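You operate a simulated robot arm through the tools that you are given. There is no shell and no other tool.

Carry out the task below with a simulated robot arm. There is one attempt and no reset: what you move stays moved.

## Task
Wipe the clamped jar's cap clean with the yellow pad, then stand the jar in the blue tray.
Fine: put the pad back and leave the clamp open. Set down upright: what you pick out. What is to be rubbed or washed off counts as gone when no trace of it is left.

It is judged by the outcome, as a careful person would: the job done as asked, and still so three seconds after it is handed in. It fails if anything else is knocked over, pushed out of place, dropped, spilled or broken. Lids that push on must go on centred and level and be pressed home; caps that screw on are set level and turned clockwise until they are tight.

## Robot
A 6-joint arm with a two-finger parallel gripper, fixed in place. Base frame: the origin is at the foot of the arm, x ahead of it, y to its left, z up; the work surface is at about z = 860. Readings come in mm, degrees, newtons and seconds.
With the tool pointing down near the work surface it reaches from about 240 to 640 mm from the base axis. Its first joint turns from -66.0 to 66.0 degrees. Payload 2.7 kg.
The tool frame sits at the grasp point between the pads (the TCP): z along the fingers, y along the line on which they close. The tips reach 23 mm beyond it. Largest opening 94 mm; finger width 38, thickness 10; the body of the gripper, 54 by 96 mm, starts 39 mm behind the TCP.
Orientation is told as [roll, pitch, yaw] about the base's x, y, z axes, in that order, counted from this pose: with the fingers straight down and closing along the base's y, the tool's x points along the base's -x, its y along +y and its z along -z.

## Interface
- The arm moves only by the tool play_rows. Its argument "commands" is a list of rows, each a list of 7 numbers: the turn, a rotation vector about the tool's x, y, z in units of 60 degrees (1.0 is 60 degrees), then the shift along the tool's x, y, z in units of 400 mm (1.0 is 400 mm), then the finger opening in mm, from 0 to 94. In form: [[rx, ry, rz, x, y, z, grip], ...]. A call has 1 to 20 rows; each row is the pose to reach, as a shift and turn from the pose commanded when the call began, along the tool's axes at that moment. A call with a number of a shift or a turn outside -1 to 1 is refused whole. Each row takes 0.2 s and may step no farther than 50 mm and 8.6 degrees from the row before; otherwise, or with a gripper value out of range, the whole call is refused. A pose out of reach is approached as far as the arm can. The call stops where the force on the tool passes 40 N (or 10 N more than at its start, if that is more) or the arm is blocked; 0.2 s more then pass. Each finger travels about 45 mm/s and halts on what it meets, pressing with about 21 N; the grip force reading is that of the motor and also rises with nothing between the fingers. The clock runs only during rows and for 0.2 s after the last one: add rows that repeat a pose to give the fingers time. The reply holds the time, the measured pose of the TCP, the force on the tool along the base axes, the opening and the grip force, in the units named above and with some noise, with the torque about the TCP (base axes, N m) and any sound that the robot's microphone picked up.
- Cameras (640 x 400 px; columns grow to the right, rows downward): "scene" is fixed at [73.9, -433.9, 1401.1]; the picture's right is [0.78, -0.63, 0.00], its down [-0.38, -0.47, -0.80] and it looks along [0.50, 0.62, -0.60] (base axes); focal length 214 px, centre (320, 200). "wrist" rides on the gripper at [86, 16, -75] in the tool frame; the picture's right is [-0.18, 0.98, 0.00], its down [-0.58, -0.11, -0.81] and it looks along [-0.79, -0.15, 0.59] (tool axes); focal length 243 px, centre (320, 200). There is no depth. A picture from a camera that has moved, and an enlarged one, comes with that camera's place and axes in the base frame and with its lens.
- grab_frame(camera): a new picture of that camera. It takes no simulated time.
- inspect(camera, box): a new picture of the part [left, top, right, bottom] of that camera's present view, enlarged. It takes no simulated time.
- finish_job(): hands the job in; it is judged then, once.

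Places have to be worked out from the pictures, the camera data and where the tool is seen. Open the gripper and draw the arm clear of the work before you hand the job in, unless the task says otherwise.

The tools are called after "Call:" by a JSON object that holds its "name" and its "arguments". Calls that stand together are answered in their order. play_rows: Moves the arm, as the interface text tells. Its arguments: {"type":"object","properties":{"commands":{"type":"array"}},"required":["commands"]} The other tools are called the same way: grab_frame (camera) takes a picture; inspect (camera, box) takes an enlarged picture of a part of a camera's view; finish_job () hands the job in.

At the start:

```text
t: 0.0
ee_pos: [415.1, -19.4, 1243.1]
ee_rot: [0.0, -0.1, 0.0]
ft_force: [1.0, 0.0, -0.5]
torque: [-0.02, 0.01, 0.0]
gripper_width: 94.1
grip_force: 0.1
```

scene: 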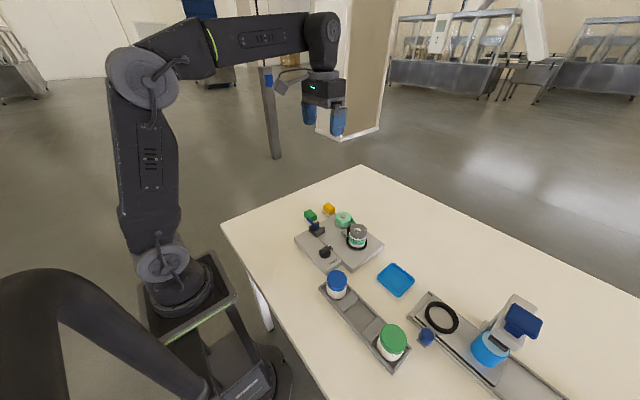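
wrist: 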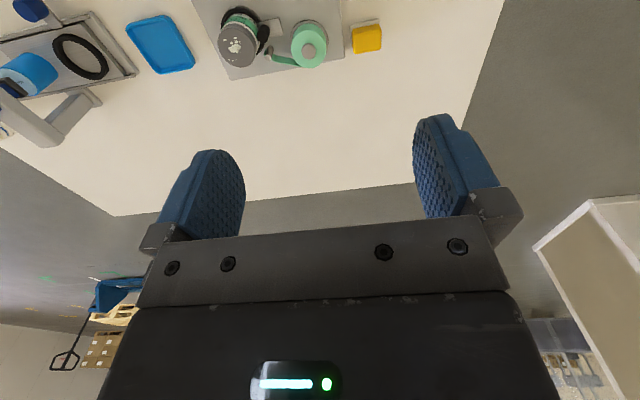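

I'll start by taking a closer look at the clamp station, the pad and the tray in both views.

Call:
{"name": "inspect", "arguments": {"camera": "scene", "box": [280, 190, 420, 290]}}

Call:
{"name": "inspect", "arguments": {"camera": "wrist", "box": [180, 0, 420, 110]}}

Call:
{"name": "inspect", "arguments": {"camera": "scene", "box": [300, 250, 580, 400]}}

```text
4.00 times, centred on (350, 240) of scene
camera zoom: at [73.9, -433.9, 1401.1], right [0.78, -0.63, 0.0], down [-0.38, -0.47, -0.8], along [0.5, 0.62, -0.6], focal length 858 px, centre (200, 40)
```

zoom: 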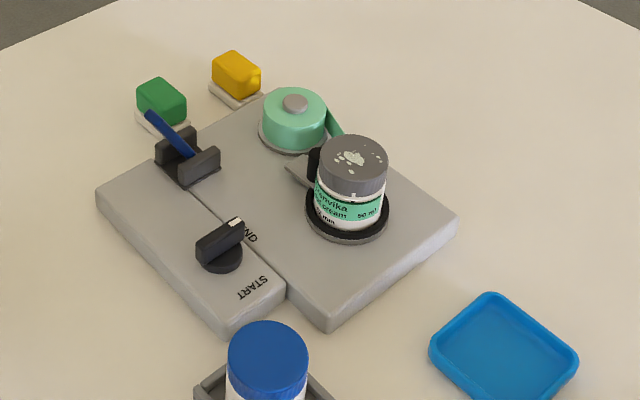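

```text
2.67 times, centred on (300, 55) of wrist
camera zoom: at [329.0, -2.1, 1317.2], right [0.18, 0.98, 0.0], down [0.58, -0.11, 0.81], along [0.79, -0.15, -0.59], focal length 647 px, centre (373, 587)
```

zoom: 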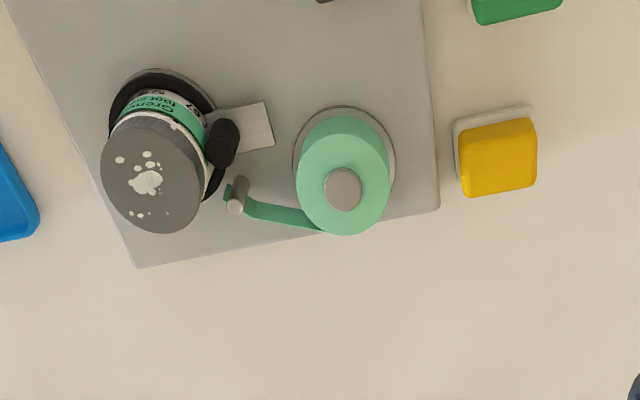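

```text
2.29 times, centred on (440, 325) of scene
camera zoom: at [73.9, -433.9, 1401.1], right [0.78, -0.63, 0.0], down [-0.38, -0.47, -0.8], along [0.5, 0.62, -0.6], focal length 490 px, centre (46, -86)
```

zoom: 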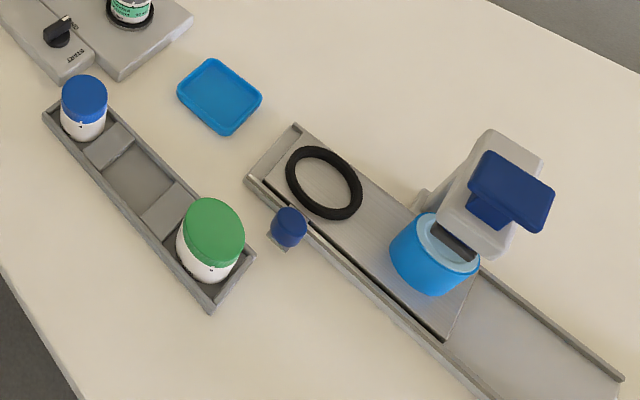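

The jar's cap (with pale spots) appears to be near (456,-147,930) and the yellow pad near (504,42,880). I'll lower the arm a bit and pull it back to get a closer wrist view of the station and its controls.

Call:
{"name": "play_rows", "arguments": {"commands": [[0, 0, 0, 0.03, -0.025, 0.09, 94], [0, 0, 0, 0.06, -0.05, 0.18, 94], [0, 0, 0, 0.1, -0.075, 0.27, 94], [0, 0, 0, 0.1375, -0.1, 0.36, 94]]}}

Call:
{"name": "grab_frame", "arguments": {"camera": "wrist"}}

```text
t: 1.0
ee_pos: [360.0, -59.0, 1099.0]
ee_rot: [-0.1, -0.1, 0.0]
ft_force: [0.3, 0.5, -0.4]
torque: [-0.02, 0.01, 0.0]
gripper_width: 94.2
grip_force: 0.1
```

```text
taken
camera wrist: at [273.6, -40.8, 1173.1], right [0.18, 0.98, 0.0], down [0.58, -0.11, 0.81], along [0.79, -0.15, -0.59], focal length 243 px, centre (320, 200)
```

wrist: 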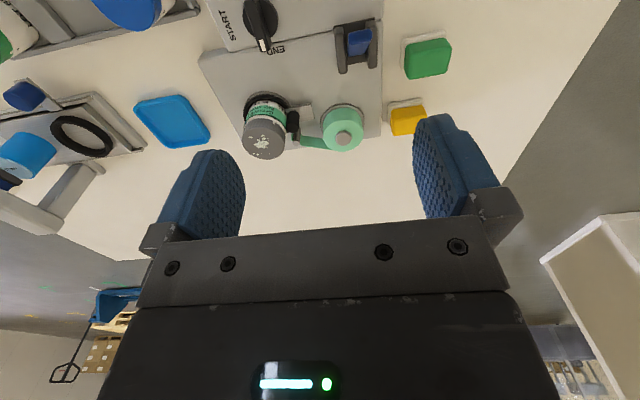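

Call:
{"name": "inspect", "arguments": {"camera": "wrist", "box": [190, 0, 390, 170]}}

Call:
{"name": "inspect", "arguments": {"camera": "wrist", "box": [330, 10, 470, 150]}}

Call:
{"name": "inspect", "arguments": {"camera": "scene", "box": [300, 195, 390, 275]}}

```text
2.35 times, centred on (290, 85) of wrist
camera zoom: at [273.6, -40.8, 1173.1], right [0.18, 0.98, 0.0], down [0.58, -0.11, 0.81], along [0.79, -0.15, -0.59], focal length 571 px, centre (391, 471)
```

zoom: 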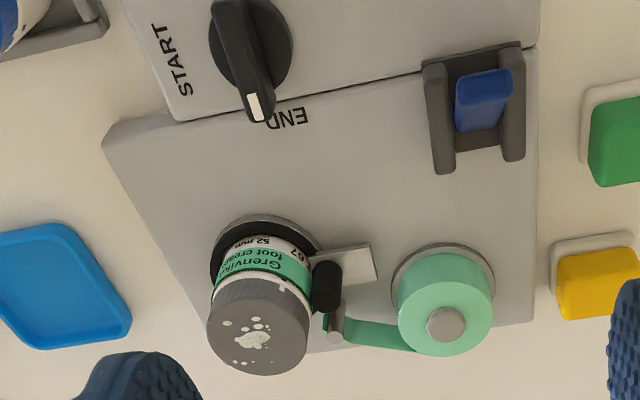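

```text
2.86 times, centred on (400, 80) of wrist
camera zoom: at [273.6, -40.8, 1173.1], right [0.18, 0.98, 0.0], down [0.58, -0.11, 0.81], along [0.79, -0.15, -0.59], focal length 693 px, centre (91, 543)
```

zoom: 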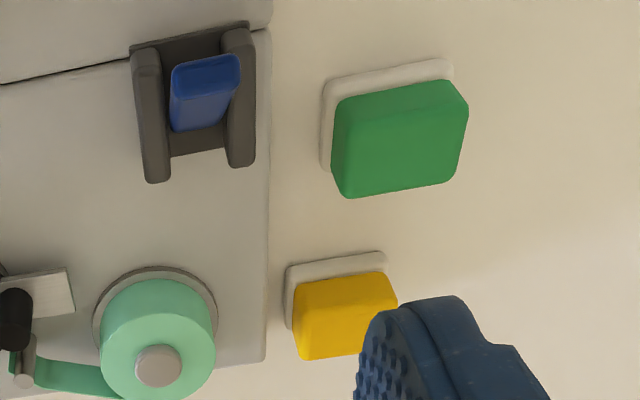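

```text
5.00 times, centred on (345, 235) of scene
camera zoom: at [73.9, -433.9, 1401.1], right [0.78, -0.63, 0.0], down [-0.38, -0.47, -0.8], along [0.5, 0.62, -0.6], focal length 1072 px, centre (195, 25)
```

zoom: 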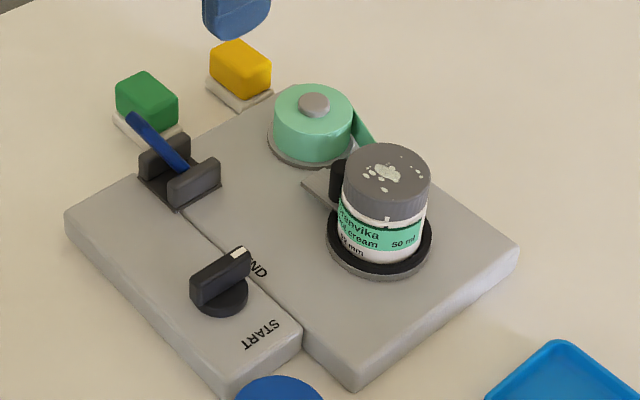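

The blue lever between the black cheeks leans back toward the arm (tip about (355,-23,952)), and it looks like the clamp handle; the knob sits at END. Next I'll go over to the yellow pad for a close look at its size and how it rests.

Call:
{"name": "play_rows", "arguments": {"commands": [[0, 0, 0, -0.05, 0.063, 0.07, 94], [0, 0, 0, -0.1, 0.126, 0.14, 94], [0, 0, 0, -0.15, 0.19, 0.21, 94], [0, 0, 0, -0.2, 0.2525, 0.285, 94]]}}

Call:
{"name": "grab_frame", "arguments": {"camera": "wrist"}}

Call:
{"name": "inspect", "arguments": {"camera": "wrist", "box": [240, 50, 420, 190]}}

```text
t: 2.0
ee_pos: [440.4, 43.0, 984.5]
ee_rot: [0.0, -0.1, 0.0]
ft_force: [-0.6, -0.2, -0.2]
torque: [-0.02, -0.02, 0.01]
gripper_width: 94.0
grip_force: 0.0
```

```text
taken
camera wrist: at [353.0, 59.0, 1059.2], right [0.18, 0.98, 0.0], down [0.58, -0.11, 0.81], along [0.79, -0.15, -0.59], focal length 243 px, centre (320, 200)
```

wrist: 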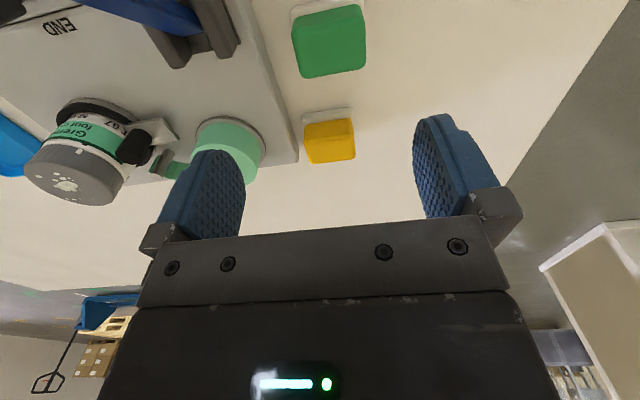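

```text
2.86 times, centred on (330, 120) of wrist
camera zoom: at [353.0, 59.0, 1059.2], right [0.18, 0.98, 0.0], down [0.58, -0.11, 0.81], along [0.79, -0.15, -0.59], focal length 693 px, centre (291, 429)
```

zoom: 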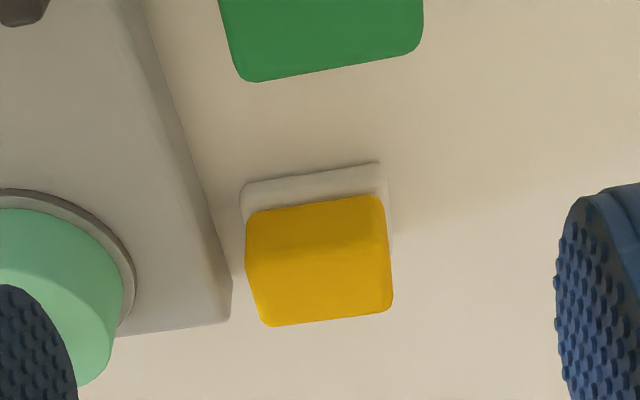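

The pad looks about 27 (x) by 43 (y) by 25 mm high, centred near (504,41) on its white rest. Before picking it up I'll hover over the jar to study the marks on the cap and the clamp jaw.

Call:
{"name": "play_rows", "arguments": {"commands": [[0, 0, 0, 0, -0.02, -0.0375, 94], [0, 0, 0, -0.01, -0.13, -0.0375, 94], [0, 0, 0, -0.02, -0.24, -0.0375, 94], [0, 0, 0, -0.03, -0.36, -0.0375, 94], [0, 0, 0, -0.04, -0.475, -0.0375, 94], [0, 0, 0, -0.04, -0.475, -0.0375, 94]]}}

Call:
{"name": "grab_frame", "arguments": {"camera": "wrist"}}

Call:
{"name": "inspect", "arguments": {"camera": "wrist", "box": [240, 30, 400, 150]}}

Call:
{"name": "inspect", "arguments": {"camera": "wrist", "box": [240, 0, 480, 130]}}

```text
t: 3.4
ee_pos: [456.6, -150.5, 996.6]
ee_rot: [0.0, -0.1, 0.0]
ft_force: [-1.0, 0.9, -0.9]
torque: [0.03, 0.03, 0.0]
gripper_width: 94.0
grip_force: 0.1
```

```text
taken
camera wrist: at [369.8, -133.8, 1071.8], right [0.18, 0.98, 0.0], down [0.58, -0.11, 0.81], along [0.79, -0.15, -0.59], focal length 243 px, centre (320, 200)
```

wrist: 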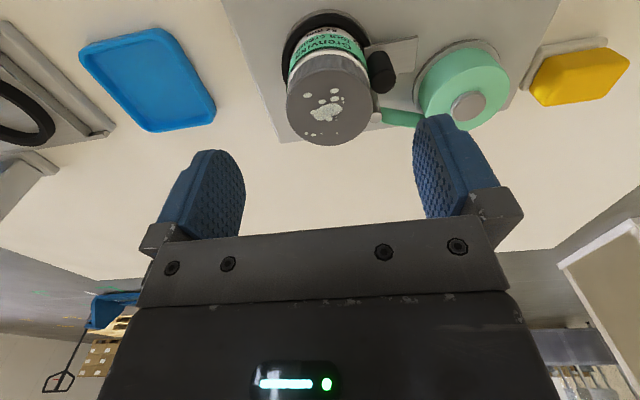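

```text
3.33 times, centred on (320, 90) of wrist
camera zoom: at [369.8, -133.8, 1071.8], right [0.18, 0.98, 0.0], down [0.58, -0.11, 0.81], along [0.79, -0.15, -0.59], focal length 809 px, centre (320, 567)
```

zoom: 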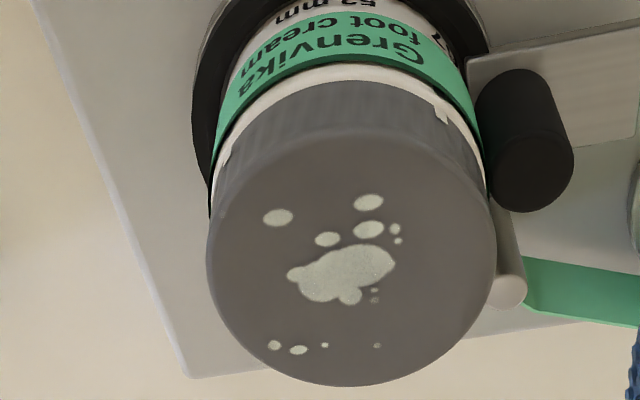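

```text
2.67 times, centred on (360, 65) of wrist
camera zoom: at [369.8, -133.8, 1071.8], right [0.18, 0.98, 0.0], down [0.58, -0.11, 0.81], along [0.79, -0.15, -0.59], focal length 647 px, centre (213, 560)
```

zoom: 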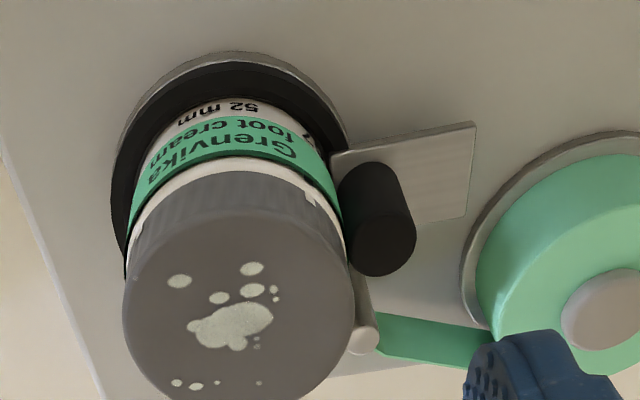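

The cap has pale cream spots on its top face (cap centre ≈ (457,-144), top ≈ 937, about 54 mm across), and the black clamp post presses from the +y side. I'll fetch the yellow pad, turning the gripper 90° so the fingers close along x, clear of the station plate.

Call:
{"name": "play_rows", "arguments": {"commands": [[0, 0, 0.125, -0.015, 0.06, 0, 94], [0, 0, 0.25, -0.03, 0.12, 0, 94], [0, 0, 0.375, -0.045, 0.18, 0, 94], [0, 0, 0.5, -0.06, 0.24, 0, 90], [0, 0, 0.625, -0.075, 0.3, 0, 80], [0, 0, 0.75, -0.09, 0.36, 0, 70], [0, 0, 0.875, -0.105, 0.415, 0, 60], [0, 0, 1.0, -0.12, 0.47, 0, 60], [0, 0, 1.0, -0.12, 0.47, 0, 60]]}}

```text
t: 5.4
ee_pos: [507.1, 41.5, 999.7]
ee_rot: [0.1, 0.0, -60.1]
ft_force: [-0.5, 0.0, -0.5]
torque: [0.01, 0.05, -0.02]
gripper_width: 59.9
grip_force: 0.1
```

The gripper turned to yaw -60 and is over the pad; I'll complete the turn to -90 and look down at it.

Call:
{"name": "play_rows", "arguments": {"commands": [[0, 0, 0.125, 0, 0, 0, 60], [0, 0, 0.25, 0, 0, 0, 60], [0, 0, 0.375, 0, 0, 0, 60], [0, 0, 0.5, 0, 0, 0, 60], [0, 0, 0.5, 0, 0, 0, 60], [0, 0, 0.5, 0, 0, 0, 60]]}}

Call:
{"name": "grab_frame", "arguments": {"camera": "wrist"}}

Call:
{"name": "grab_frame", "arguments": {"camera": "scene"}}

```text
t: 6.8
ee_pos: [506.1, 39.5, 998.7]
ee_rot: [0.0, 0.0, -90.1]
ft_force: [-0.7, 0.3, 0.6]
torque: [-0.01, 0.0, 0.02]
gripper_width: 60.1
grip_force: 0.0
```

```text
taken
camera wrist: at [521.4, 127.3, 1074.2], right [0.98, -0.18, 0.0], down [-0.11, -0.58, 0.81], along [-0.15, -0.79, -0.59], focal length 243 px, centre (320, 200)
```

wrist: 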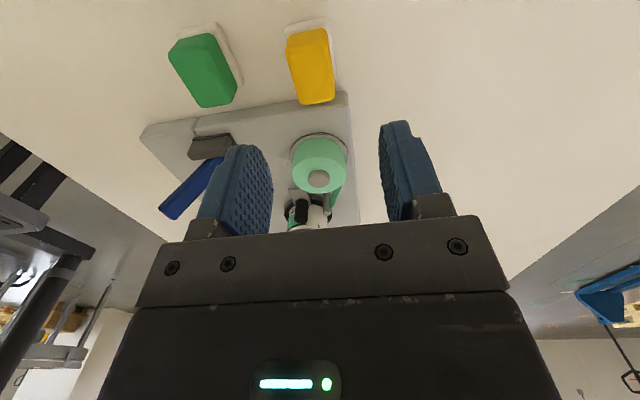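

```text
taken
```

scene: 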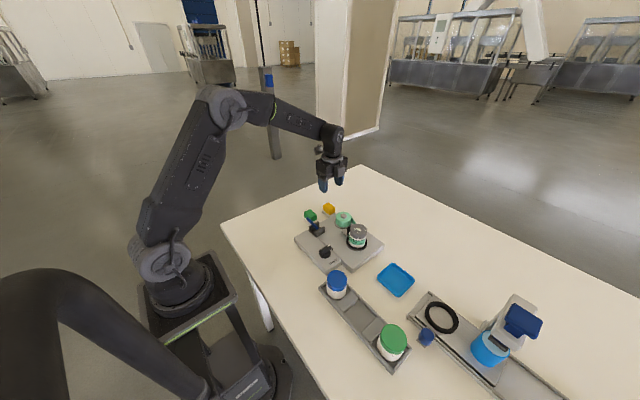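

Call:
{"name": "inspect", "arguments": {"camera": "wrist", "box": [220, 0, 420, 125]}}

```text
3.20 times, centred on (320, 62) of wrist
camera zoom: at [521.4, 127.3, 1074.2], right [0.98, -0.18, 0.0], down [-0.11, -0.58, 0.81], along [-0.15, -0.79, -0.59], focal length 776 px, centre (320, 640)
```

zoom: 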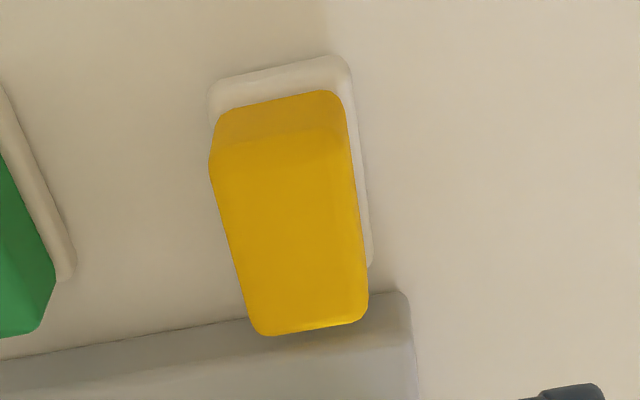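

In the wrist view the pad's top sits about 5 mm to the -x side of the line below the TCP, and it is well aligned with the fingers. I'll shift over it and go partway down to check the height.

Call:
{"name": "play_rows", "arguments": {"commands": [[0, 0, 0, -0.0025, -0.0125, 0.04, 60], [0, 0, 0, -0.0025, -0.0125, 0.09, 60], [0, 0, 0, -0.0025, -0.0125, 0.135, 60], [0, 0, 0, -0.0025, -0.0125, 0.175, 60], [0, 0, 0, -0.0025, -0.0125, 0.175, 60]]}}

Call:
{"name": "grab_frame", "arguments": {"camera": "wrist"}}

Call:
{"name": "inspect", "arguments": {"camera": "scene", "box": [300, 160, 380, 230]}}

```text
t: 8.0
ee_pos: [500.1, 40.0, 927.7]
ee_rot: [0.1, 0.0, -89.9]
ft_force: [-0.3, -0.1, -0.3]
torque: [0.01, 0.03, 0.02]
gripper_width: 60.1
grip_force: 0.1
```

```text
taken
camera wrist: at [515.9, 126.6, 1002.1], right [0.98, -0.18, 0.0], down [-0.11, -0.58, 0.81], along [-0.15, -0.79, -0.59], focal length 243 px, centre (320, 200)
```

wrist: 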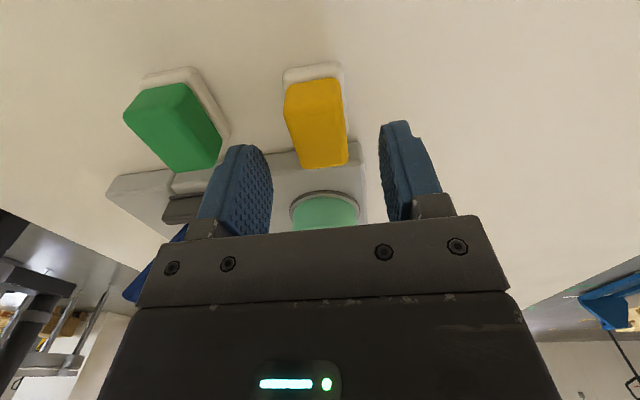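

```text
5.71 times, centred on (340, 195) of scene
camera zoom: at [73.9, -433.9, 1401.1], right [0.78, -0.63, 0.0], down [-0.38, -0.47, -0.8], along [0.5, 0.62, -0.6], focal length 1226 px, centre (206, 229)
```

zoom: 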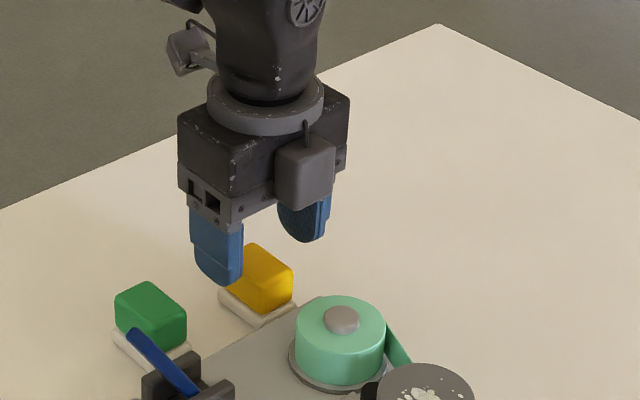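

Call:
{"name": "inspect", "arguments": {"camera": "wrist", "box": [260, 50, 400, 180]}}

```text
3.08 times, centred on (330, 115) of wrist
camera zoom: at [515.9, 126.6, 1002.1], right [0.98, -0.18, 0.0], down [-0.11, -0.58, 0.81], along [-0.15, -0.79, -0.59], focal length 746 px, centre (289, 462)
```

zoom: 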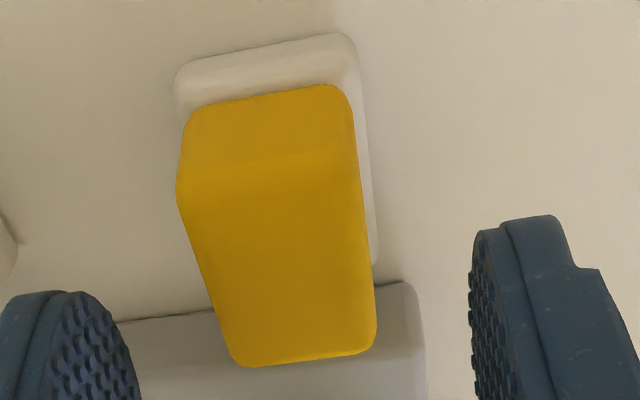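

The pad top sits at about z 890 and its rest at about 866, with the fingers straddling it evenly. I'll shift about 4 mm in -y, go down 30 mm so the tips stay ~10 mm above the pad's underside, and close.

Call:
{"name": "play_rows", "arguments": {"commands": [[0, 0, 0, -0.01, -0.0025, 0.02, 60], [0, 0, 0, -0.01, -0.0025, 0.04, 60], [0, 0, 0, -0.01, -0.0025, 0.06, 60], [0, 0, 0, -0.01, -0.0025, 0.075, 60], [0, 0, 0, -0.01, -0.0025, 0.075, 60]]}}

Call:
{"name": "grab_frame", "arguments": {"camera": "wrist"}}

Call:
{"name": "inspect", "arguments": {"camera": "scene", "box": [300, 170, 380, 230]}}

```text
t: 9.2
ee_pos: [499.7, 35.9, 898.4]
ee_rot: [0.1, 0.0, -90.0]
ft_force: [-1.4, 0.4, -0.7]
torque: [-0.01, 0.01, 0.01]
gripper_width: 59.9
grip_force: 0.0
```

```text
taken
camera wrist: at [515.0, 122.4, 974.1], right [0.98, -0.18, 0.0], down [-0.11, -0.58, 0.81], along [-0.15, -0.79, -0.59], focal length 243 px, centre (320, 200)
```

wrist: 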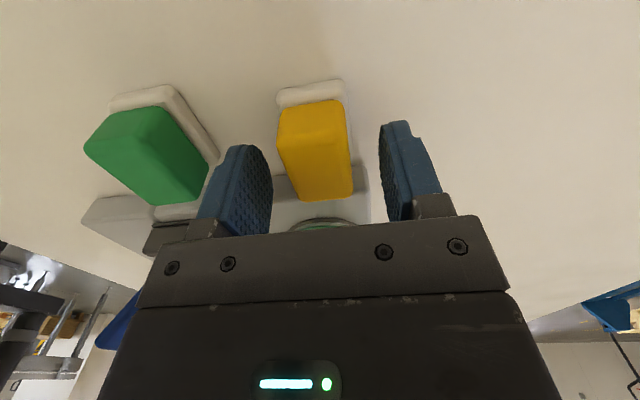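

```text
6.67 times, centred on (340, 200) of scene
camera zoom: at [73.9, -433.9, 1401.1], right [0.78, -0.63, 0.0], down [-0.38, -0.47, -0.8], along [0.5, 0.62, -0.6], focal length 1430 px, centre (187, 200)
```

zoom: 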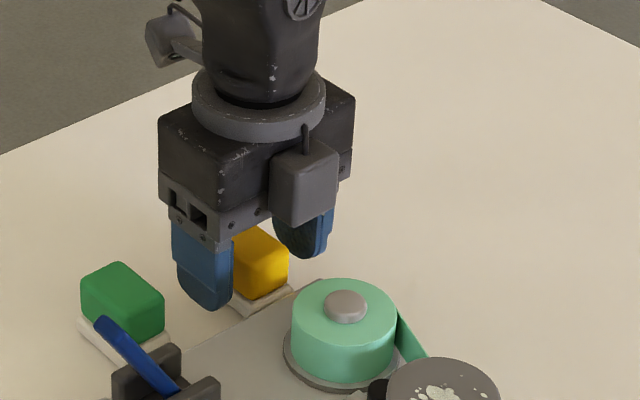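

The pad is centred between the fingers and the tips reach well down its sides. Closing the gripper now.

Call:
{"name": "play_rows", "arguments": {"commands": [[0, 0, 0, 0, 0, 0, 45], [0, 0, 0, 0, 0, 0, 30], [0, 0, 0, 0, 0, 0, 15], [0, 0, 0, 0, 0, 0, 0], [0, 0, 0, 0, 0, 0, 0], [0, 0, 0, 0, 0, 0, 0]]}}

Call:
{"name": "grab_frame", "arguments": {"camera": "wrist"}}

```text
t: 10.6
ee_pos: [499.9, 35.2, 899.3]
ee_rot: [0.1, -0.1, -90.0]
ft_force: [0.7, -0.3, 0.0]
torque: [-0.02, 0.0, 0.02]
gripper_width: 29.3
grip_force: 20.5
```

```text
taken
camera wrist: at [515.0, 122.4, 974.3], right [0.98, -0.18, 0.0], down [-0.11, -0.58, 0.81], along [-0.15, -0.79, -0.59], focal length 243 px, centre (320, 200)
```

wrist: 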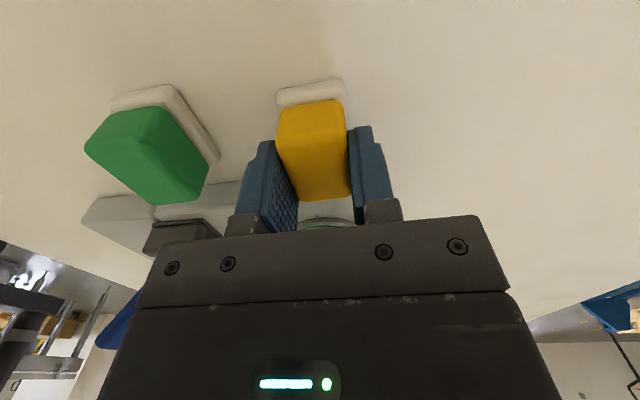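

The pad is held at 29 mm width with 20.5 N. I'll lift it 100 mm straight up, then carry it above the jar's cap.

Call:
{"name": "play_rows", "arguments": {"commands": [[0, 0, 0, 0, 0, -0.04, 0], [0, 0, 0, 0, 0, -0.1, 0], [0, 0, 0, 0, 0, -0.18, 0], [0, 0, 0, 0, 0, -0.25, 0], [0, 0, 0, -0.08, -0.02, -0.25, 0], [0, 0, 0, -0.17, -0.04, -0.25, 0], [0, 0, 0, -0.26, -0.065, -0.25, 0], [0, 0, 0, -0.35, -0.085, -0.25, 0], [0, 0, 0, -0.42, -0.1, -0.25, 0], [0, 0, 0, -0.45, -0.1075, -0.25, 0], [0, 0, 0, -0.45, -0.1075, -0.25, 0]]}}

Call:
{"name": "grab_frame", "arguments": {"camera": "wrist"}}

Call:
{"name": "inspect", "arguments": {"camera": "scene", "box": [300, 180, 420, 270]}}

```text
t: 13.0
ee_pos: [457.7, -145.3, 1000.0]
ee_rot: [0.2, -0.1, -90.0]
ft_force: [-0.2, 1.1, -0.3]
torque: [-0.01, 0.02, 0.01]
gripper_width: 29.3
grip_force: 20.7
```

```text
taken
camera wrist: at [472.5, -58.1, 1074.1], right [0.98, -0.18, 0.0], down [-0.11, -0.58, 0.81], along [-0.15, -0.79, -0.59], focal length 243 px, centre (320, 200)
```

wrist: 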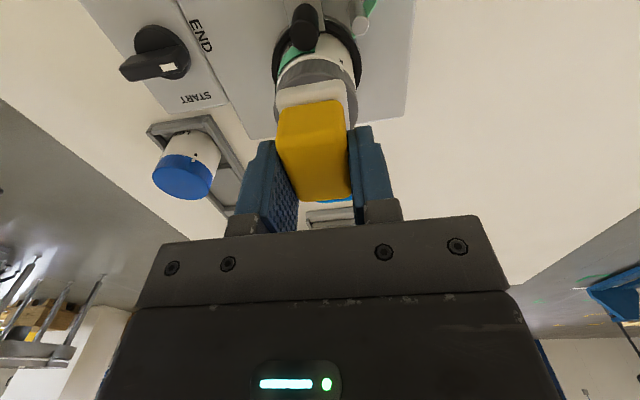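

```text
4.44 times, centred on (360, 225) of scene
camera zoom: at [73.9, -433.9, 1401.1], right [0.78, -0.63, 0.0], down [-0.38, -0.47, -0.8], along [0.5, 0.62, -0.6], focal length 953 px, centre (142, 89)
```

zoom: 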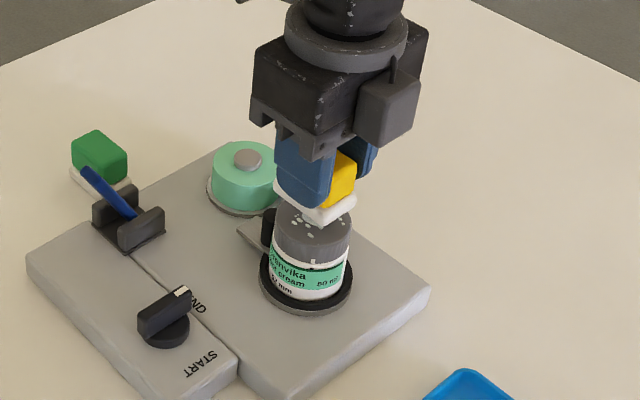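

The white layer turns out to be the pad's own felt base, so the pad's underside is about 39 mm below the TCP. I'll lower gently toward the cap, watching for contact.

Call:
{"name": "play_rows", "arguments": {"commands": [[0, 0, 0, 0, 0, 0.015, 0], [0, 0, 0, 0, 0, 0.03, 0], [0, 0, 0, 0, 0, 0.04, 0], [0, 0, 0, 0, 0, 0.045, 0], [0, 0, 0, 0, 0, 0.045, 0]]}}

Call:
{"name": "grab_frame", "arguments": {"camera": "wrist"}}

Call:
{"name": "inspect", "arguments": {"camera": "scene", "box": [330, 200, 390, 255]}}

```text
t: 14.2
ee_pos: [456.4, -146.1, 985.7]
ee_rot: [0.5, -0.1, -90.2]
ft_force: [-9.1, 2.4, 35.9]
torque: [0.06, 0.33, 0.02]
gripper_width: 29.5
grip_force: 20.7
```

```text
taken
camera wrist: at [472.3, -57.9, 1059.9], right [0.98, -0.18, 0.01], down [-0.11, -0.58, 0.81], along [-0.14, -0.79, -0.59], focal length 243 px, centre (320, 200)
```

wrist: 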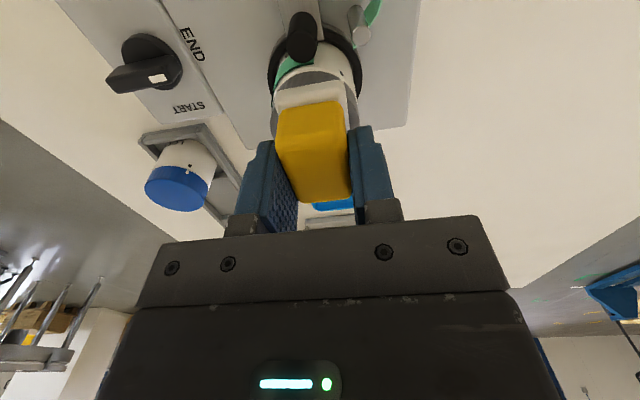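

```text
7.27 times, centred on (360, 228) of scene
camera zoom: at [73.1, -433.6, 1401.2], right [0.78, -0.63, 0.0], down [-0.38, -0.47, -0.8], along [0.5, 0.62, -0.6], focal length 1560 px, centre (29, 0)
```

zoom: 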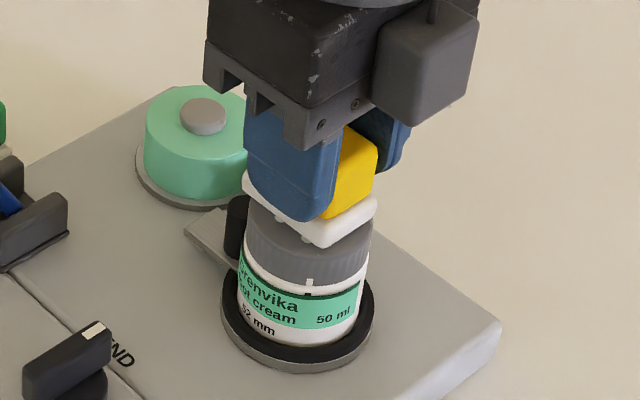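

Contact came sooner than expected: 36 N at TCP z≈985.7, so the cap top is about 946. I'll ease off to a light pressure before rubbing.

Call:
{"name": "play_rows", "arguments": {"commands": [[0, 0, 0, 0, 0, -0.004, 0], [0, 0, 0, 0, 0, -0.00625, 0], [0, 0, 0, 0, 0, -0.00625, 0]]}}

```text
t: 15.0
ee_pos: [457.1, -145.7, 984.9]
ee_rot: [0.2, 0.0, -90.0]
ft_force: [6.5, -0.8, 18.3]
torque: [-0.06, -0.28, 0.01]
gripper_width: 29.1
grip_force: 20.6
```

Still about 18 N down; I'll ease another millimetre and begin rubbing back and forth across the whole cap at a light pressure.

Call:
{"name": "play_rows", "arguments": {"commands": [[0, 0, 0, 0, 0.0125, -0.002, 0], [0, 0, 0, 0, 0.025, -0.002, 0], [0, 0, 0, 0, 0.005, -0.002, 0], [0, 0, 0, 0, -0.015, -0.002, 0], [0, 0, 0, 0, -0.035, -0.002, 0], [0, 0, 0, 0, -0.055, -0.002, 0], [0, 0, 0, 0, -0.035, -0.002, 0], [0, 0, 0, 0, -0.015, -0.002, 0], [0, 0, 0, 0, 0.005, -0.002, 0], [0, 0, 0, 0, 0.025, -0.002, 0], [0, 0, 0, -0.02, 0.025, -0.002, 0], [0, 0, 0, -0.02, 0.005, -0.002, 0], [0, 0, 0, -0.02, -0.015, -0.002, 0], [0, 0, 0, -0.02, -0.035, -0.002, 0], [0, 0, 0, -0.02, -0.055, -0.002, 0], [0, 0, 0, 0.02, -0.055, -0.002, 0], [0, 0, 0, 0.02, -0.035, -0.002, 0], [0, 0, 0, 0.02, -0.015, -0.002, 0], [0, 0, 0, 0.02, 0.005, -0.002, 0], [0, 0, 0, 0.02, 0.025, -0.002, 0]]}}

Call:
{"name": "inspect", "arguments": {"camera": "scene", "box": [330, 200, 390, 255]}}

```text
t: 19.2
ee_pos: [465.8, -136.3, 984.7]
ee_rot: [0.0, 0.1, -90.0]
ft_force: [-9.9, 0.1, 11.1]
torque: [-0.07, 0.41, -0.06]
gripper_width: 29.4
grip_force: 21.4
```

```text
7.27 times, centred on (360, 228) of scene
camera zoom: at [73.5, -433.8, 1401.1], right [0.78, -0.63, 0.0], down [-0.38, -0.47, -0.8], along [0.5, 0.62, -0.6], focal length 1560 px, centre (29, 0)
```

zoom: 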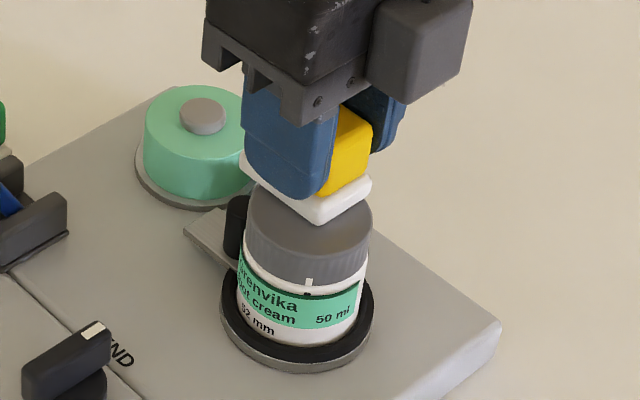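

The visible part of the cap already looks clean. I'll make a second pass with strokes in y and diagonals so nothing remains near the edges.

Call:
{"name": "play_rows", "arguments": {"commands": [[0, 0, 0, -0.02, -0.005, 0, 0], [0, 0, 0, -0.045, -0.005, 0, 0], [0, 0, 0, -0.045, -0.025, 0, 0], [0, 0, 0, -0.02, -0.025, 0, 0], [0, 0, 0, 0.01, -0.025, 0, 0], [0, 0, 0, 0.01, -0.045, 0, 0], [0, 0, 0, -0.02, -0.045, 0, 0], [0, 0, 0, -0.05, -0.045, 0, 0], [0, 0, 0, -0.05, -0.065, 0, 0], [0, 0, 0, -0.02, -0.065, 0, 0], [0, 0, 0, 0.01, -0.065, 0, 0], [0, 0, 0, 0.01, -0.08, 0, 0], [0, 0, 0, -0.02, -0.08, 0, 0], [0, 0, 0, -0.05, -0.08, 0, 0], [0, 0, 0, -0.035, -0.06, 0, 0], [0, 0, 0, -0.005, -0.04, 0, 0], [0, 0, 0, -0.02, -0.025, 0, 0], [0, 0, 0, -0.04, -0.015, 0, 0], [0, 0, 0, -0.02, -0.005, 0, 0], [0, 0, 0, -0.02, -0.04, 0, 0]]}}

```text
t: 23.4
ee_pos: [451.3, -144.9, 984.7]
ee_rot: [0.4, 0.1, -89.9]
ft_force: [8.8, -0.2, 11.0]
torque: [-0.02, -0.33, 0.04]
gripper_width: 29.4
grip_force: 21.1
```

Pressure stayed around 11 N throughout. Now I'll lift off and carry the pad back toward its place, then inspect the cap before putting the pad down.

Call:
{"name": "play_rows", "arguments": {"commands": [[0, 0, 0, 0, 0, -0.02, 0], [0, 0, 0, 0, 0, -0.0625, 0], [0, 0, 0, 0, 0, -0.1, 0], [0, 0, 0, 0.05, 0.015, -0.1, 0], [0, 0, 0, 0.14, 0.04, -0.1, 0], [0, 0, 0, 0.23, 0.065, -0.1, 0], [0, 0, 0, 0.32, 0.09, -0.1, 0], [0, 0, 0, 0.4, 0.11, -0.1, 0], [0, 0, 0, 0.45, 0.1225, -0.1, 0], [0, 0, 0, 0.45, 0.1225, -0.1, 0]]}}

Call:
{"name": "inspect", "arguments": {"camera": "scene", "box": [330, 210, 390, 265]}}

Call:
{"name": "grab_frame", "arguments": {"camera": "wrist"}}

```text
t: 25.6
ee_pos: [499.2, 35.3, 1023.3]
ee_rot: [-0.1, 0.0, -90.0]
ft_force: [0.3, 0.1, -0.7]
torque: [-0.03, 0.0, 0.02]
gripper_width: 29.6
grip_force: 21.0
```

```text
7.27 times, centred on (360, 238) of scene
camera zoom: at [73.9, -433.8, 1401.1], right [0.78, -0.63, 0.0], down [-0.38, -0.47, -0.8], along [0.5, 0.62, -0.6], focal length 1560 px, centre (29, -73)
```

zoom: 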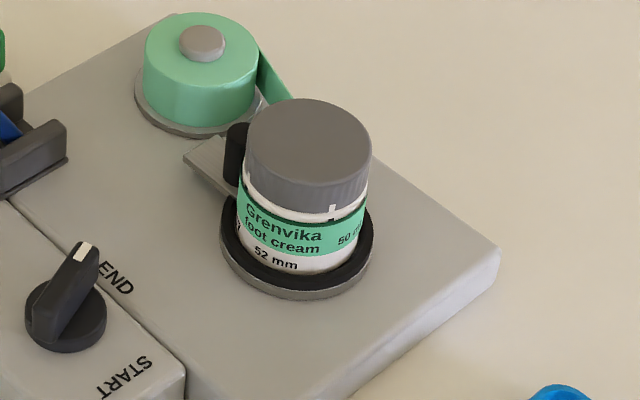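

```text
taken
camera wrist: at [514.7, 122.7, 1098.7], right [0.98, -0.18, 0.0], down [-0.11, -0.58, 0.81], along [-0.15, -0.79, -0.59], focal length 243 px, centre (320, 200)
```

wrist: 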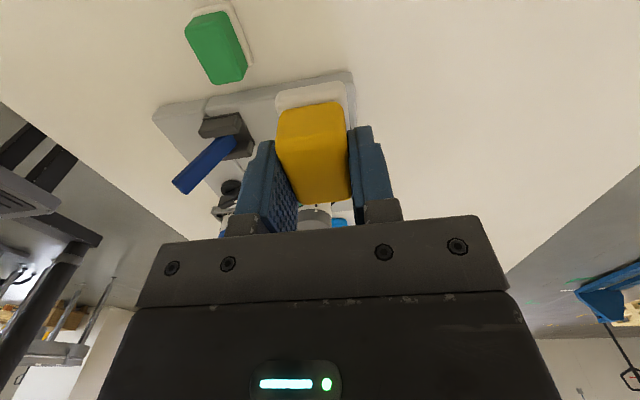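

The cap top is clean. I notice the jar and the START/END knob both turned roughly 20-25° from the rubbing, so the turntable seems coupled to the knob — I'll examine that afterwards. First I'll set the pad back down where it came from.

Call:
{"name": "play_rows", "arguments": {"commands": [[0, 0, 0, 0, 0, 0.07, 0], [0, 0, 0, 0, 0, 0.15, 0], [0, 0, 0, 0, 0, 0.22, 0], [0, 0, 0, 0, 0, 0.265, 0], [0, 0, 0, 0, 0, 0.29, 0], [0, 0, 0, 0, 0, 0.302, 0], [0, 0, 0, 0, 0, 0.309, 0], [0, 0, 0, 0, 0, 0.309, 0]]}}

Call:
{"name": "inspect", "arguments": {"camera": "scene", "box": [300, 170, 380, 230]}}

Call:
{"name": "inspect", "arguments": {"camera": "scene", "box": [300, 195, 390, 275]}}

```text
t: 27.4
ee_pos: [500.2, 34.4, 900.8]
ee_rot: [0.1, 0.0, -90.0]
ft_force: [-0.3, 0.5, -0.4]
torque: [-0.01, -0.04, 0.01]
gripper_width: 29.2
grip_force: 20.6
```

```text
6.67 times, centred on (340, 200) of scene
camera zoom: at [73.9, -433.9, 1401.1], right [0.78, -0.63, 0.0], down [-0.38, -0.47, -0.8], along [0.5, 0.62, -0.6], focal length 1430 px, centre (187, 200)
```

zoom: 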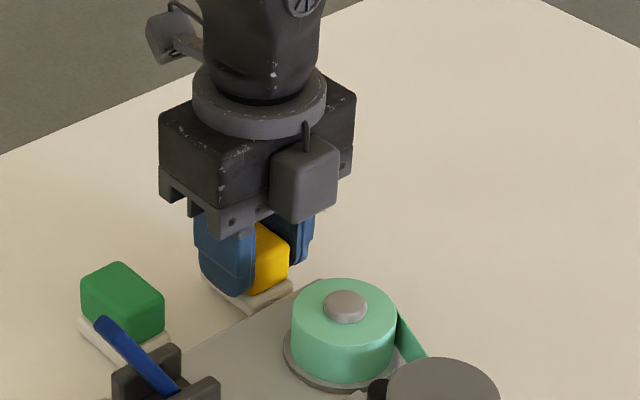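

```text
5.00 times, centred on (345, 235) of scene
camera zoom: at [73.9, -433.9, 1401.1], right [0.78, -0.63, 0.0], down [-0.38, -0.47, -0.8], along [0.5, 0.62, -0.6], focal length 1072 px, centre (195, 25)
```

zoom: 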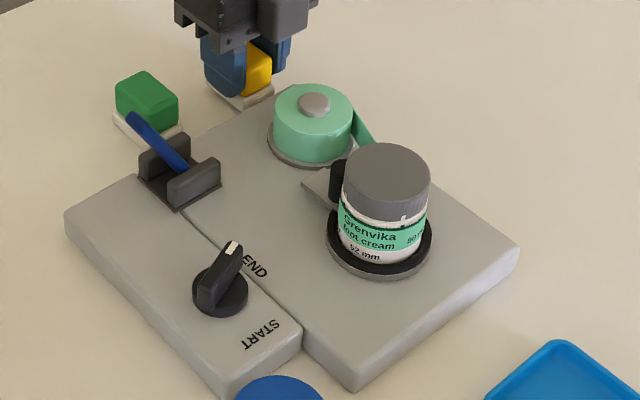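

The pad hovers a millimetre or two above its spot. I'll lower the last bit, open the fingers to 60 mm and back straight up.

Call:
{"name": "play_rows", "arguments": {"commands": [[0, 0, 0, 0, 0, 0.002, 0], [0, 0, 0, 0, 0, 0.00425, 0], [0, 0, 0, 0, 0, 0.00425, 0]]}}

```text
t: 28.2
ee_pos: [500.2, 34.8, 899.7]
ee_rot: [0.0, 0.0, -90.0]
ft_force: [0.0, 0.0, -0.1]
torque: [-0.02, -0.01, 0.01]
gripper_width: 29.2
grip_force: 21.2
```

No contact force yet, so I'll ease down another millimetre or two to feel the table before releasing.

Call:
{"name": "play_rows", "arguments": {"commands": [[0, 0, 0, 0, 0, 0.002, 0], [0, 0, 0, 0, 0, 0.0035, 0], [0, 0, 0, 0, 0, 0.0035, 0]]}}

```text
t: 29.0
ee_pos: [500.5, 35.3, 897.5]
ee_rot: [0.1, 0.0, -90.0]
ft_force: [-0.6, -0.3, 0.0]
torque: [0.0, -0.05, 0.0]
gripper_width: 29.5
grip_force: 21.3
```

Call:
{"name": "inspect", "arguments": {"camera": "scene", "box": [310, 190, 350, 225]}}

Call:
{"name": "inspect", "arguments": {"camera": "wrist", "box": [230, 60, 410, 210]}}

```text
11.43 times, centred on (330, 208) of scene
camera zoom: at [73.9, -433.9, 1401.1], right [0.78, -0.63, 0.0], down [-0.38, -0.47, -0.8], along [0.5, 0.62, -0.6], focal length 2451 px, centre (206, 114)
```

zoom: 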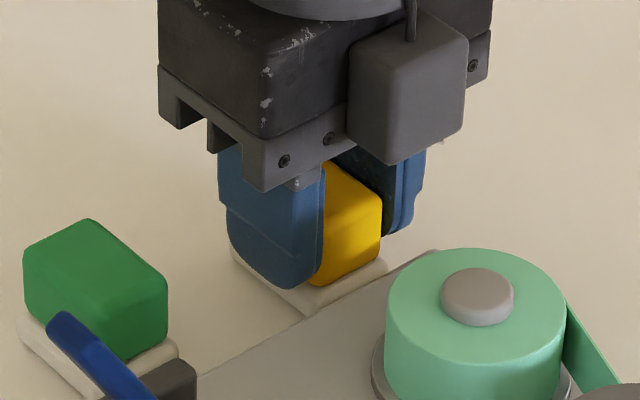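

```text
2.67 times, centred on (320, 135) of wrist
camera zoom: at [515.3, 122.0, 972.8], right [0.98, -0.18, 0.0], down [-0.11, -0.58, 0.81], along [-0.15, -0.79, -0.59], focal length 647 px, centre (320, 373)
```

zoom: 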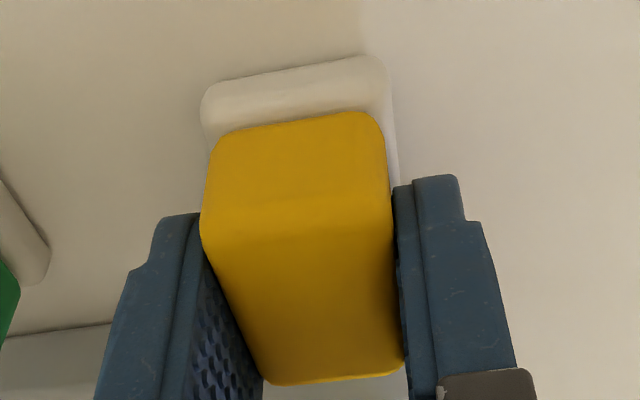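

Still no contact, so the pad probably slid up slightly in the grip when it was pressed hard. I'll continue down by small steps until I feel the table.

Call:
{"name": "play_rows", "arguments": {"commands": [[0, 0, 0, 0, 0, 0.0025, 0], [0, 0, 0, 0, 0, 0.005, 0], [0, 0, 0, 0, 0, 0.005, 0]]}}

```text
t: 29.8
ee_pos: [499.0, 34.7, 897.5]
ee_rot: [0.2, -0.1, -90.0]
ft_force: [-6.3, -0.4, 16.8]
torque: [-0.02, 0.27, 0.02]
gripper_width: 29.4
grip_force: 20.7
```

Table contact now (17 N). I'll ease up about 1.2 mm, open to 60 mm, and back straight up.

Call:
{"name": "play_rows", "arguments": {"commands": [[0, 0, 0, 0, 0, -0.003, 0], [0, 0, 0, 0, 0, -0.003, 0], [0, 0, 0, 0, 0, -0.003, 40], [0, 0, 0, 0, 0, -0.003, 60], [0, 0, 0, 0, 0, -0.003, 60], [0, 0, 0, 0, 0, -0.003, 60], [0, 0, 0, 0, 0, -0.05, 60], [0, 0, 0, 0, 0, -0.12, 60], [0, 0, 0, 0, 0, -0.2, 60], [0, 0, 0, 0, 0, -0.28, 60], [0, 0, 0, 0, 0, -0.28, 60]]}}

Call:
{"name": "grab_frame", "arguments": {"camera": "wrist"}}

Call:
{"name": "inspect", "arguments": {"camera": "scene", "box": [300, 190, 380, 250]}}

```text
t: 32.2
ee_pos: [500.8, 36.5, 1010.8]
ee_rot: [0.1, 0.0, -90.0]
ft_force: [-0.4, 0.0, -0.9]
torque: [0.0, -0.01, -0.02]
gripper_width: 59.9
grip_force: 0.1
```

```text
taken
camera wrist: at [515.4, 124.1, 1084.9], right [0.98, -0.18, 0.0], down [-0.11, -0.58, 0.81], along [-0.15, -0.79, -0.59], focal length 243 px, centre (320, 200)
```

wrist: 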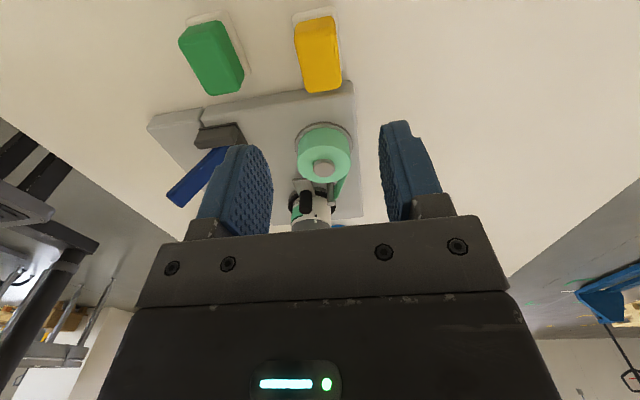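

```text
6.67 times, centred on (340, 220) of scene
camera zoom: at [73.9, -433.9, 1401.1], right [0.78, -0.63, 0.0], down [-0.38, -0.47, -0.8], along [0.5, 0.62, -0.6], focal length 1430 px, centre (187, 67)
```

zoom: 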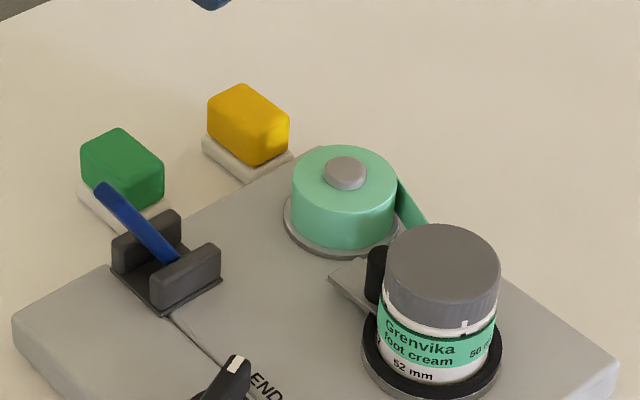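

The pad is back on its spot, standing flat. Next I'll hover above the lever to see its profile and the jar clamp more clearly.

Call:
{"name": "play_rows", "arguments": {"commands": [[0, 0, 0, -0.02, -0.07, -0.04, 60], [0, 0, 0, -0.05, -0.14, -0.08, 60], [0, 0, 0, -0.08, -0.22, -0.08, 60], [0, 0, 0, -0.1125, -0.29, -0.08, 60], [0, 0, 0, -0.1125, -0.29, -0.08, 60]]}}

Call:
{"name": "grab_frame", "arguments": {"camera": "wrist"}}

Call:
{"name": "inspect", "arguments": {"camera": "wrist", "box": [200, 20, 440, 180]}}

```text
t: 33.4
ee_pos: [382.4, -9.7, 1042.0]
ee_rot: [0.0, -0.1, -89.9]
ft_force: [0.0, -0.3, 0.4]
torque: [-0.01, -0.01, 0.01]
gripper_width: 59.9
grip_force: 0.0
```

```text
taken
camera wrist: at [398.4, 77.1, 1116.7], right [0.98, -0.18, 0.0], down [-0.11, -0.58, 0.81], along [-0.15, -0.79, -0.59], focal length 243 px, centre (320, 200)
```

wrist: 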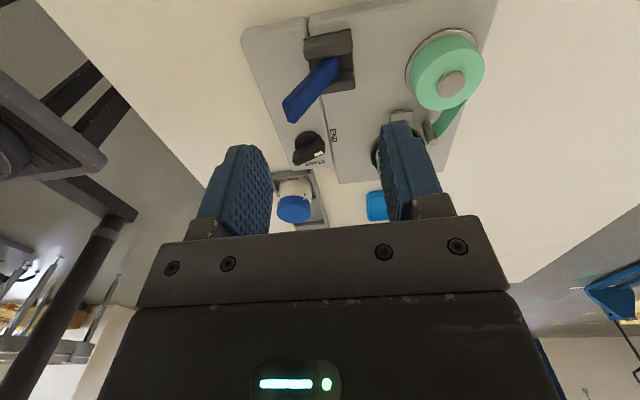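

```text
2.50 times, centred on (320, 100) of wrist
camera zoom: at [398.4, 77.1, 1116.7], right [0.98, -0.18, 0.0], down [-0.11, -0.58, 0.81], along [-0.15, -0.79, -0.59], focal length 606 px, centre (320, 450)
```

zoom: 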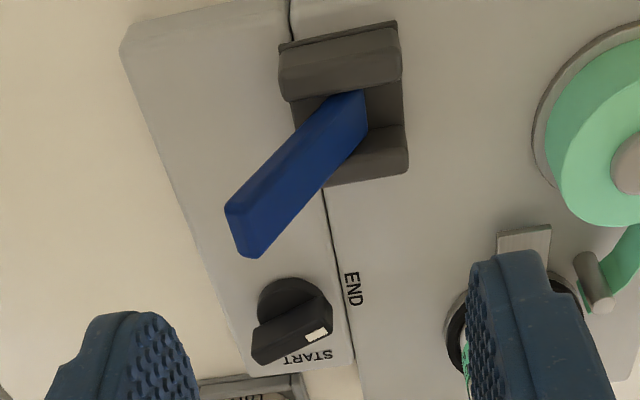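

The lever is hinged at about (391,-24,890) and leans back with its tip near (356,-24,957). I'll close the fingers, drop in behind the lever's tip (on the -x side) with tips at z≈938, then push it forward.

Call:
{"name": "play_rows", "arguments": {"commands": [[0, 0, 0, -0.015, -0.08, 0, 40], [0, 0, 0, -0.035, -0.165, 0, 20], [0, 0, 0, -0.035, -0.165, 0, 0], [0, 0, 0, -0.035, -0.165, 0, 0], [0, 0, 0, -0.035, -0.165, 0.06, 0], [0, 0, 0, -0.035, -0.165, 0.13, 0], [0, 0, 0, -0.035, -0.165, 0.205, 0], [0, 0, 0, -0.035, -0.165, 0.205, 0]]}}

Call:
{"name": "grab_frame", "arguments": {"camera": "wrist"}}

Call:
{"name": "inspect", "arguments": {"camera": "scene", "box": [270, 180, 390, 270]}}

```text
t: 35.2
ee_pos: [318.0, -24.7, 956.9]
ee_rot: [0.2, 0.0, -90.0]
ft_force: [0.3, 0.6, 0.2]
torque: [0.0, -0.01, 0.01]
gripper_width: 0.0
grip_force: 20.8
```

```text
taken
camera wrist: at [333.6, 62.5, 1033.1], right [0.98, -0.18, 0.0], down [-0.11, -0.58, 0.81], along [-0.15, -0.79, -0.59], focal length 243 px, centre (320, 200)
```

wrist: 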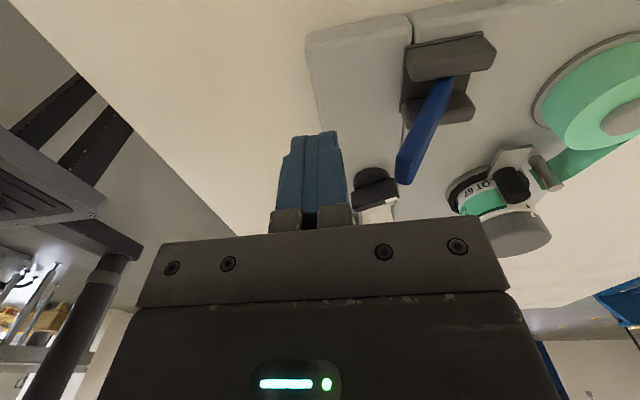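

```text
4.44 times, centred on (330, 225) of scene
camera zoom: at [73.9, -433.9, 1401.1], right [0.78, -0.63, 0.0], down [-0.38, -0.47, -0.8], along [0.5, 0.62, -0.6], focal length 953 px, centre (276, 89)
```

zoom: 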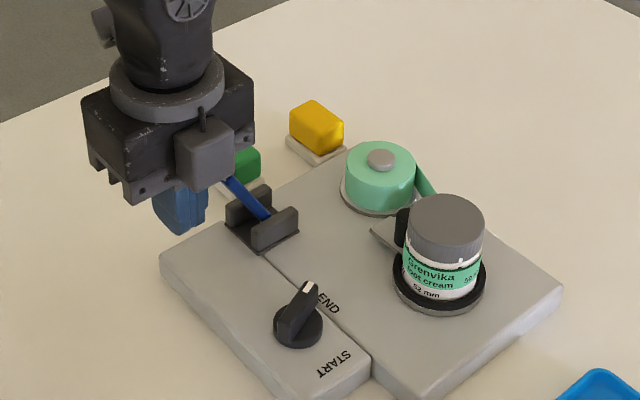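

The closed fingers are right behind the lever. I'll push forward (+x) gradually and watch the force.

Call:
{"name": "play_rows", "arguments": {"commands": [[0, 0, 0, 0, 0.025, 0, 0], [0, 0, 0, 0, 0.05, 0, 0], [0, 0, 0, 0, 0.07, 0, 0], [0, 0, 0, 0, 0.09, 0, 0], [0, 0, 0, 0, 0.11, 0, 0], [0, 0, 0, 0, 0.13, 0, 0]]}}

Call:
{"name": "grab_frame", "arguments": {"camera": "wrist"}}

```text
t: 36.0
ee_pos: [344.6, -23.0, 961.0]
ee_rot: [-0.1, 0.1, -89.9]
ft_force: [-8.3, 0.5, 14.5]
torque: [-0.01, -0.14, -0.02]
gripper_width: 0.0
grip_force: 21.2
stopped in row 4: the force on the tool passed its limit at 51 N (the readings are from after the stop); the commanded pose is now the measured one
```

```text
taken
camera wrist: at [359.8, 63.1, 1035.8], right [0.98, -0.18, 0.0], down [-0.11, -0.58, 0.81], along [-0.15, -0.79, -0.59], focal length 243 px, centre (320, 200)
```

wrist: 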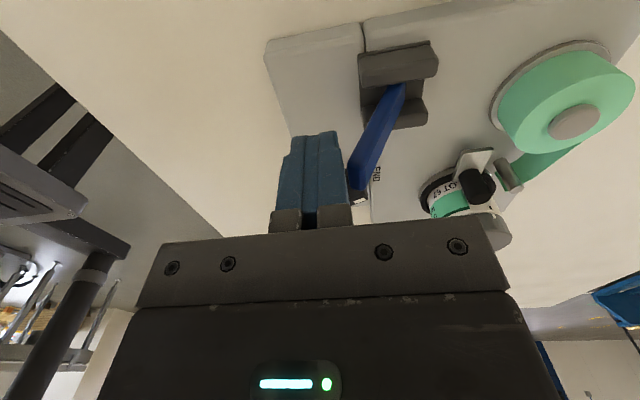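

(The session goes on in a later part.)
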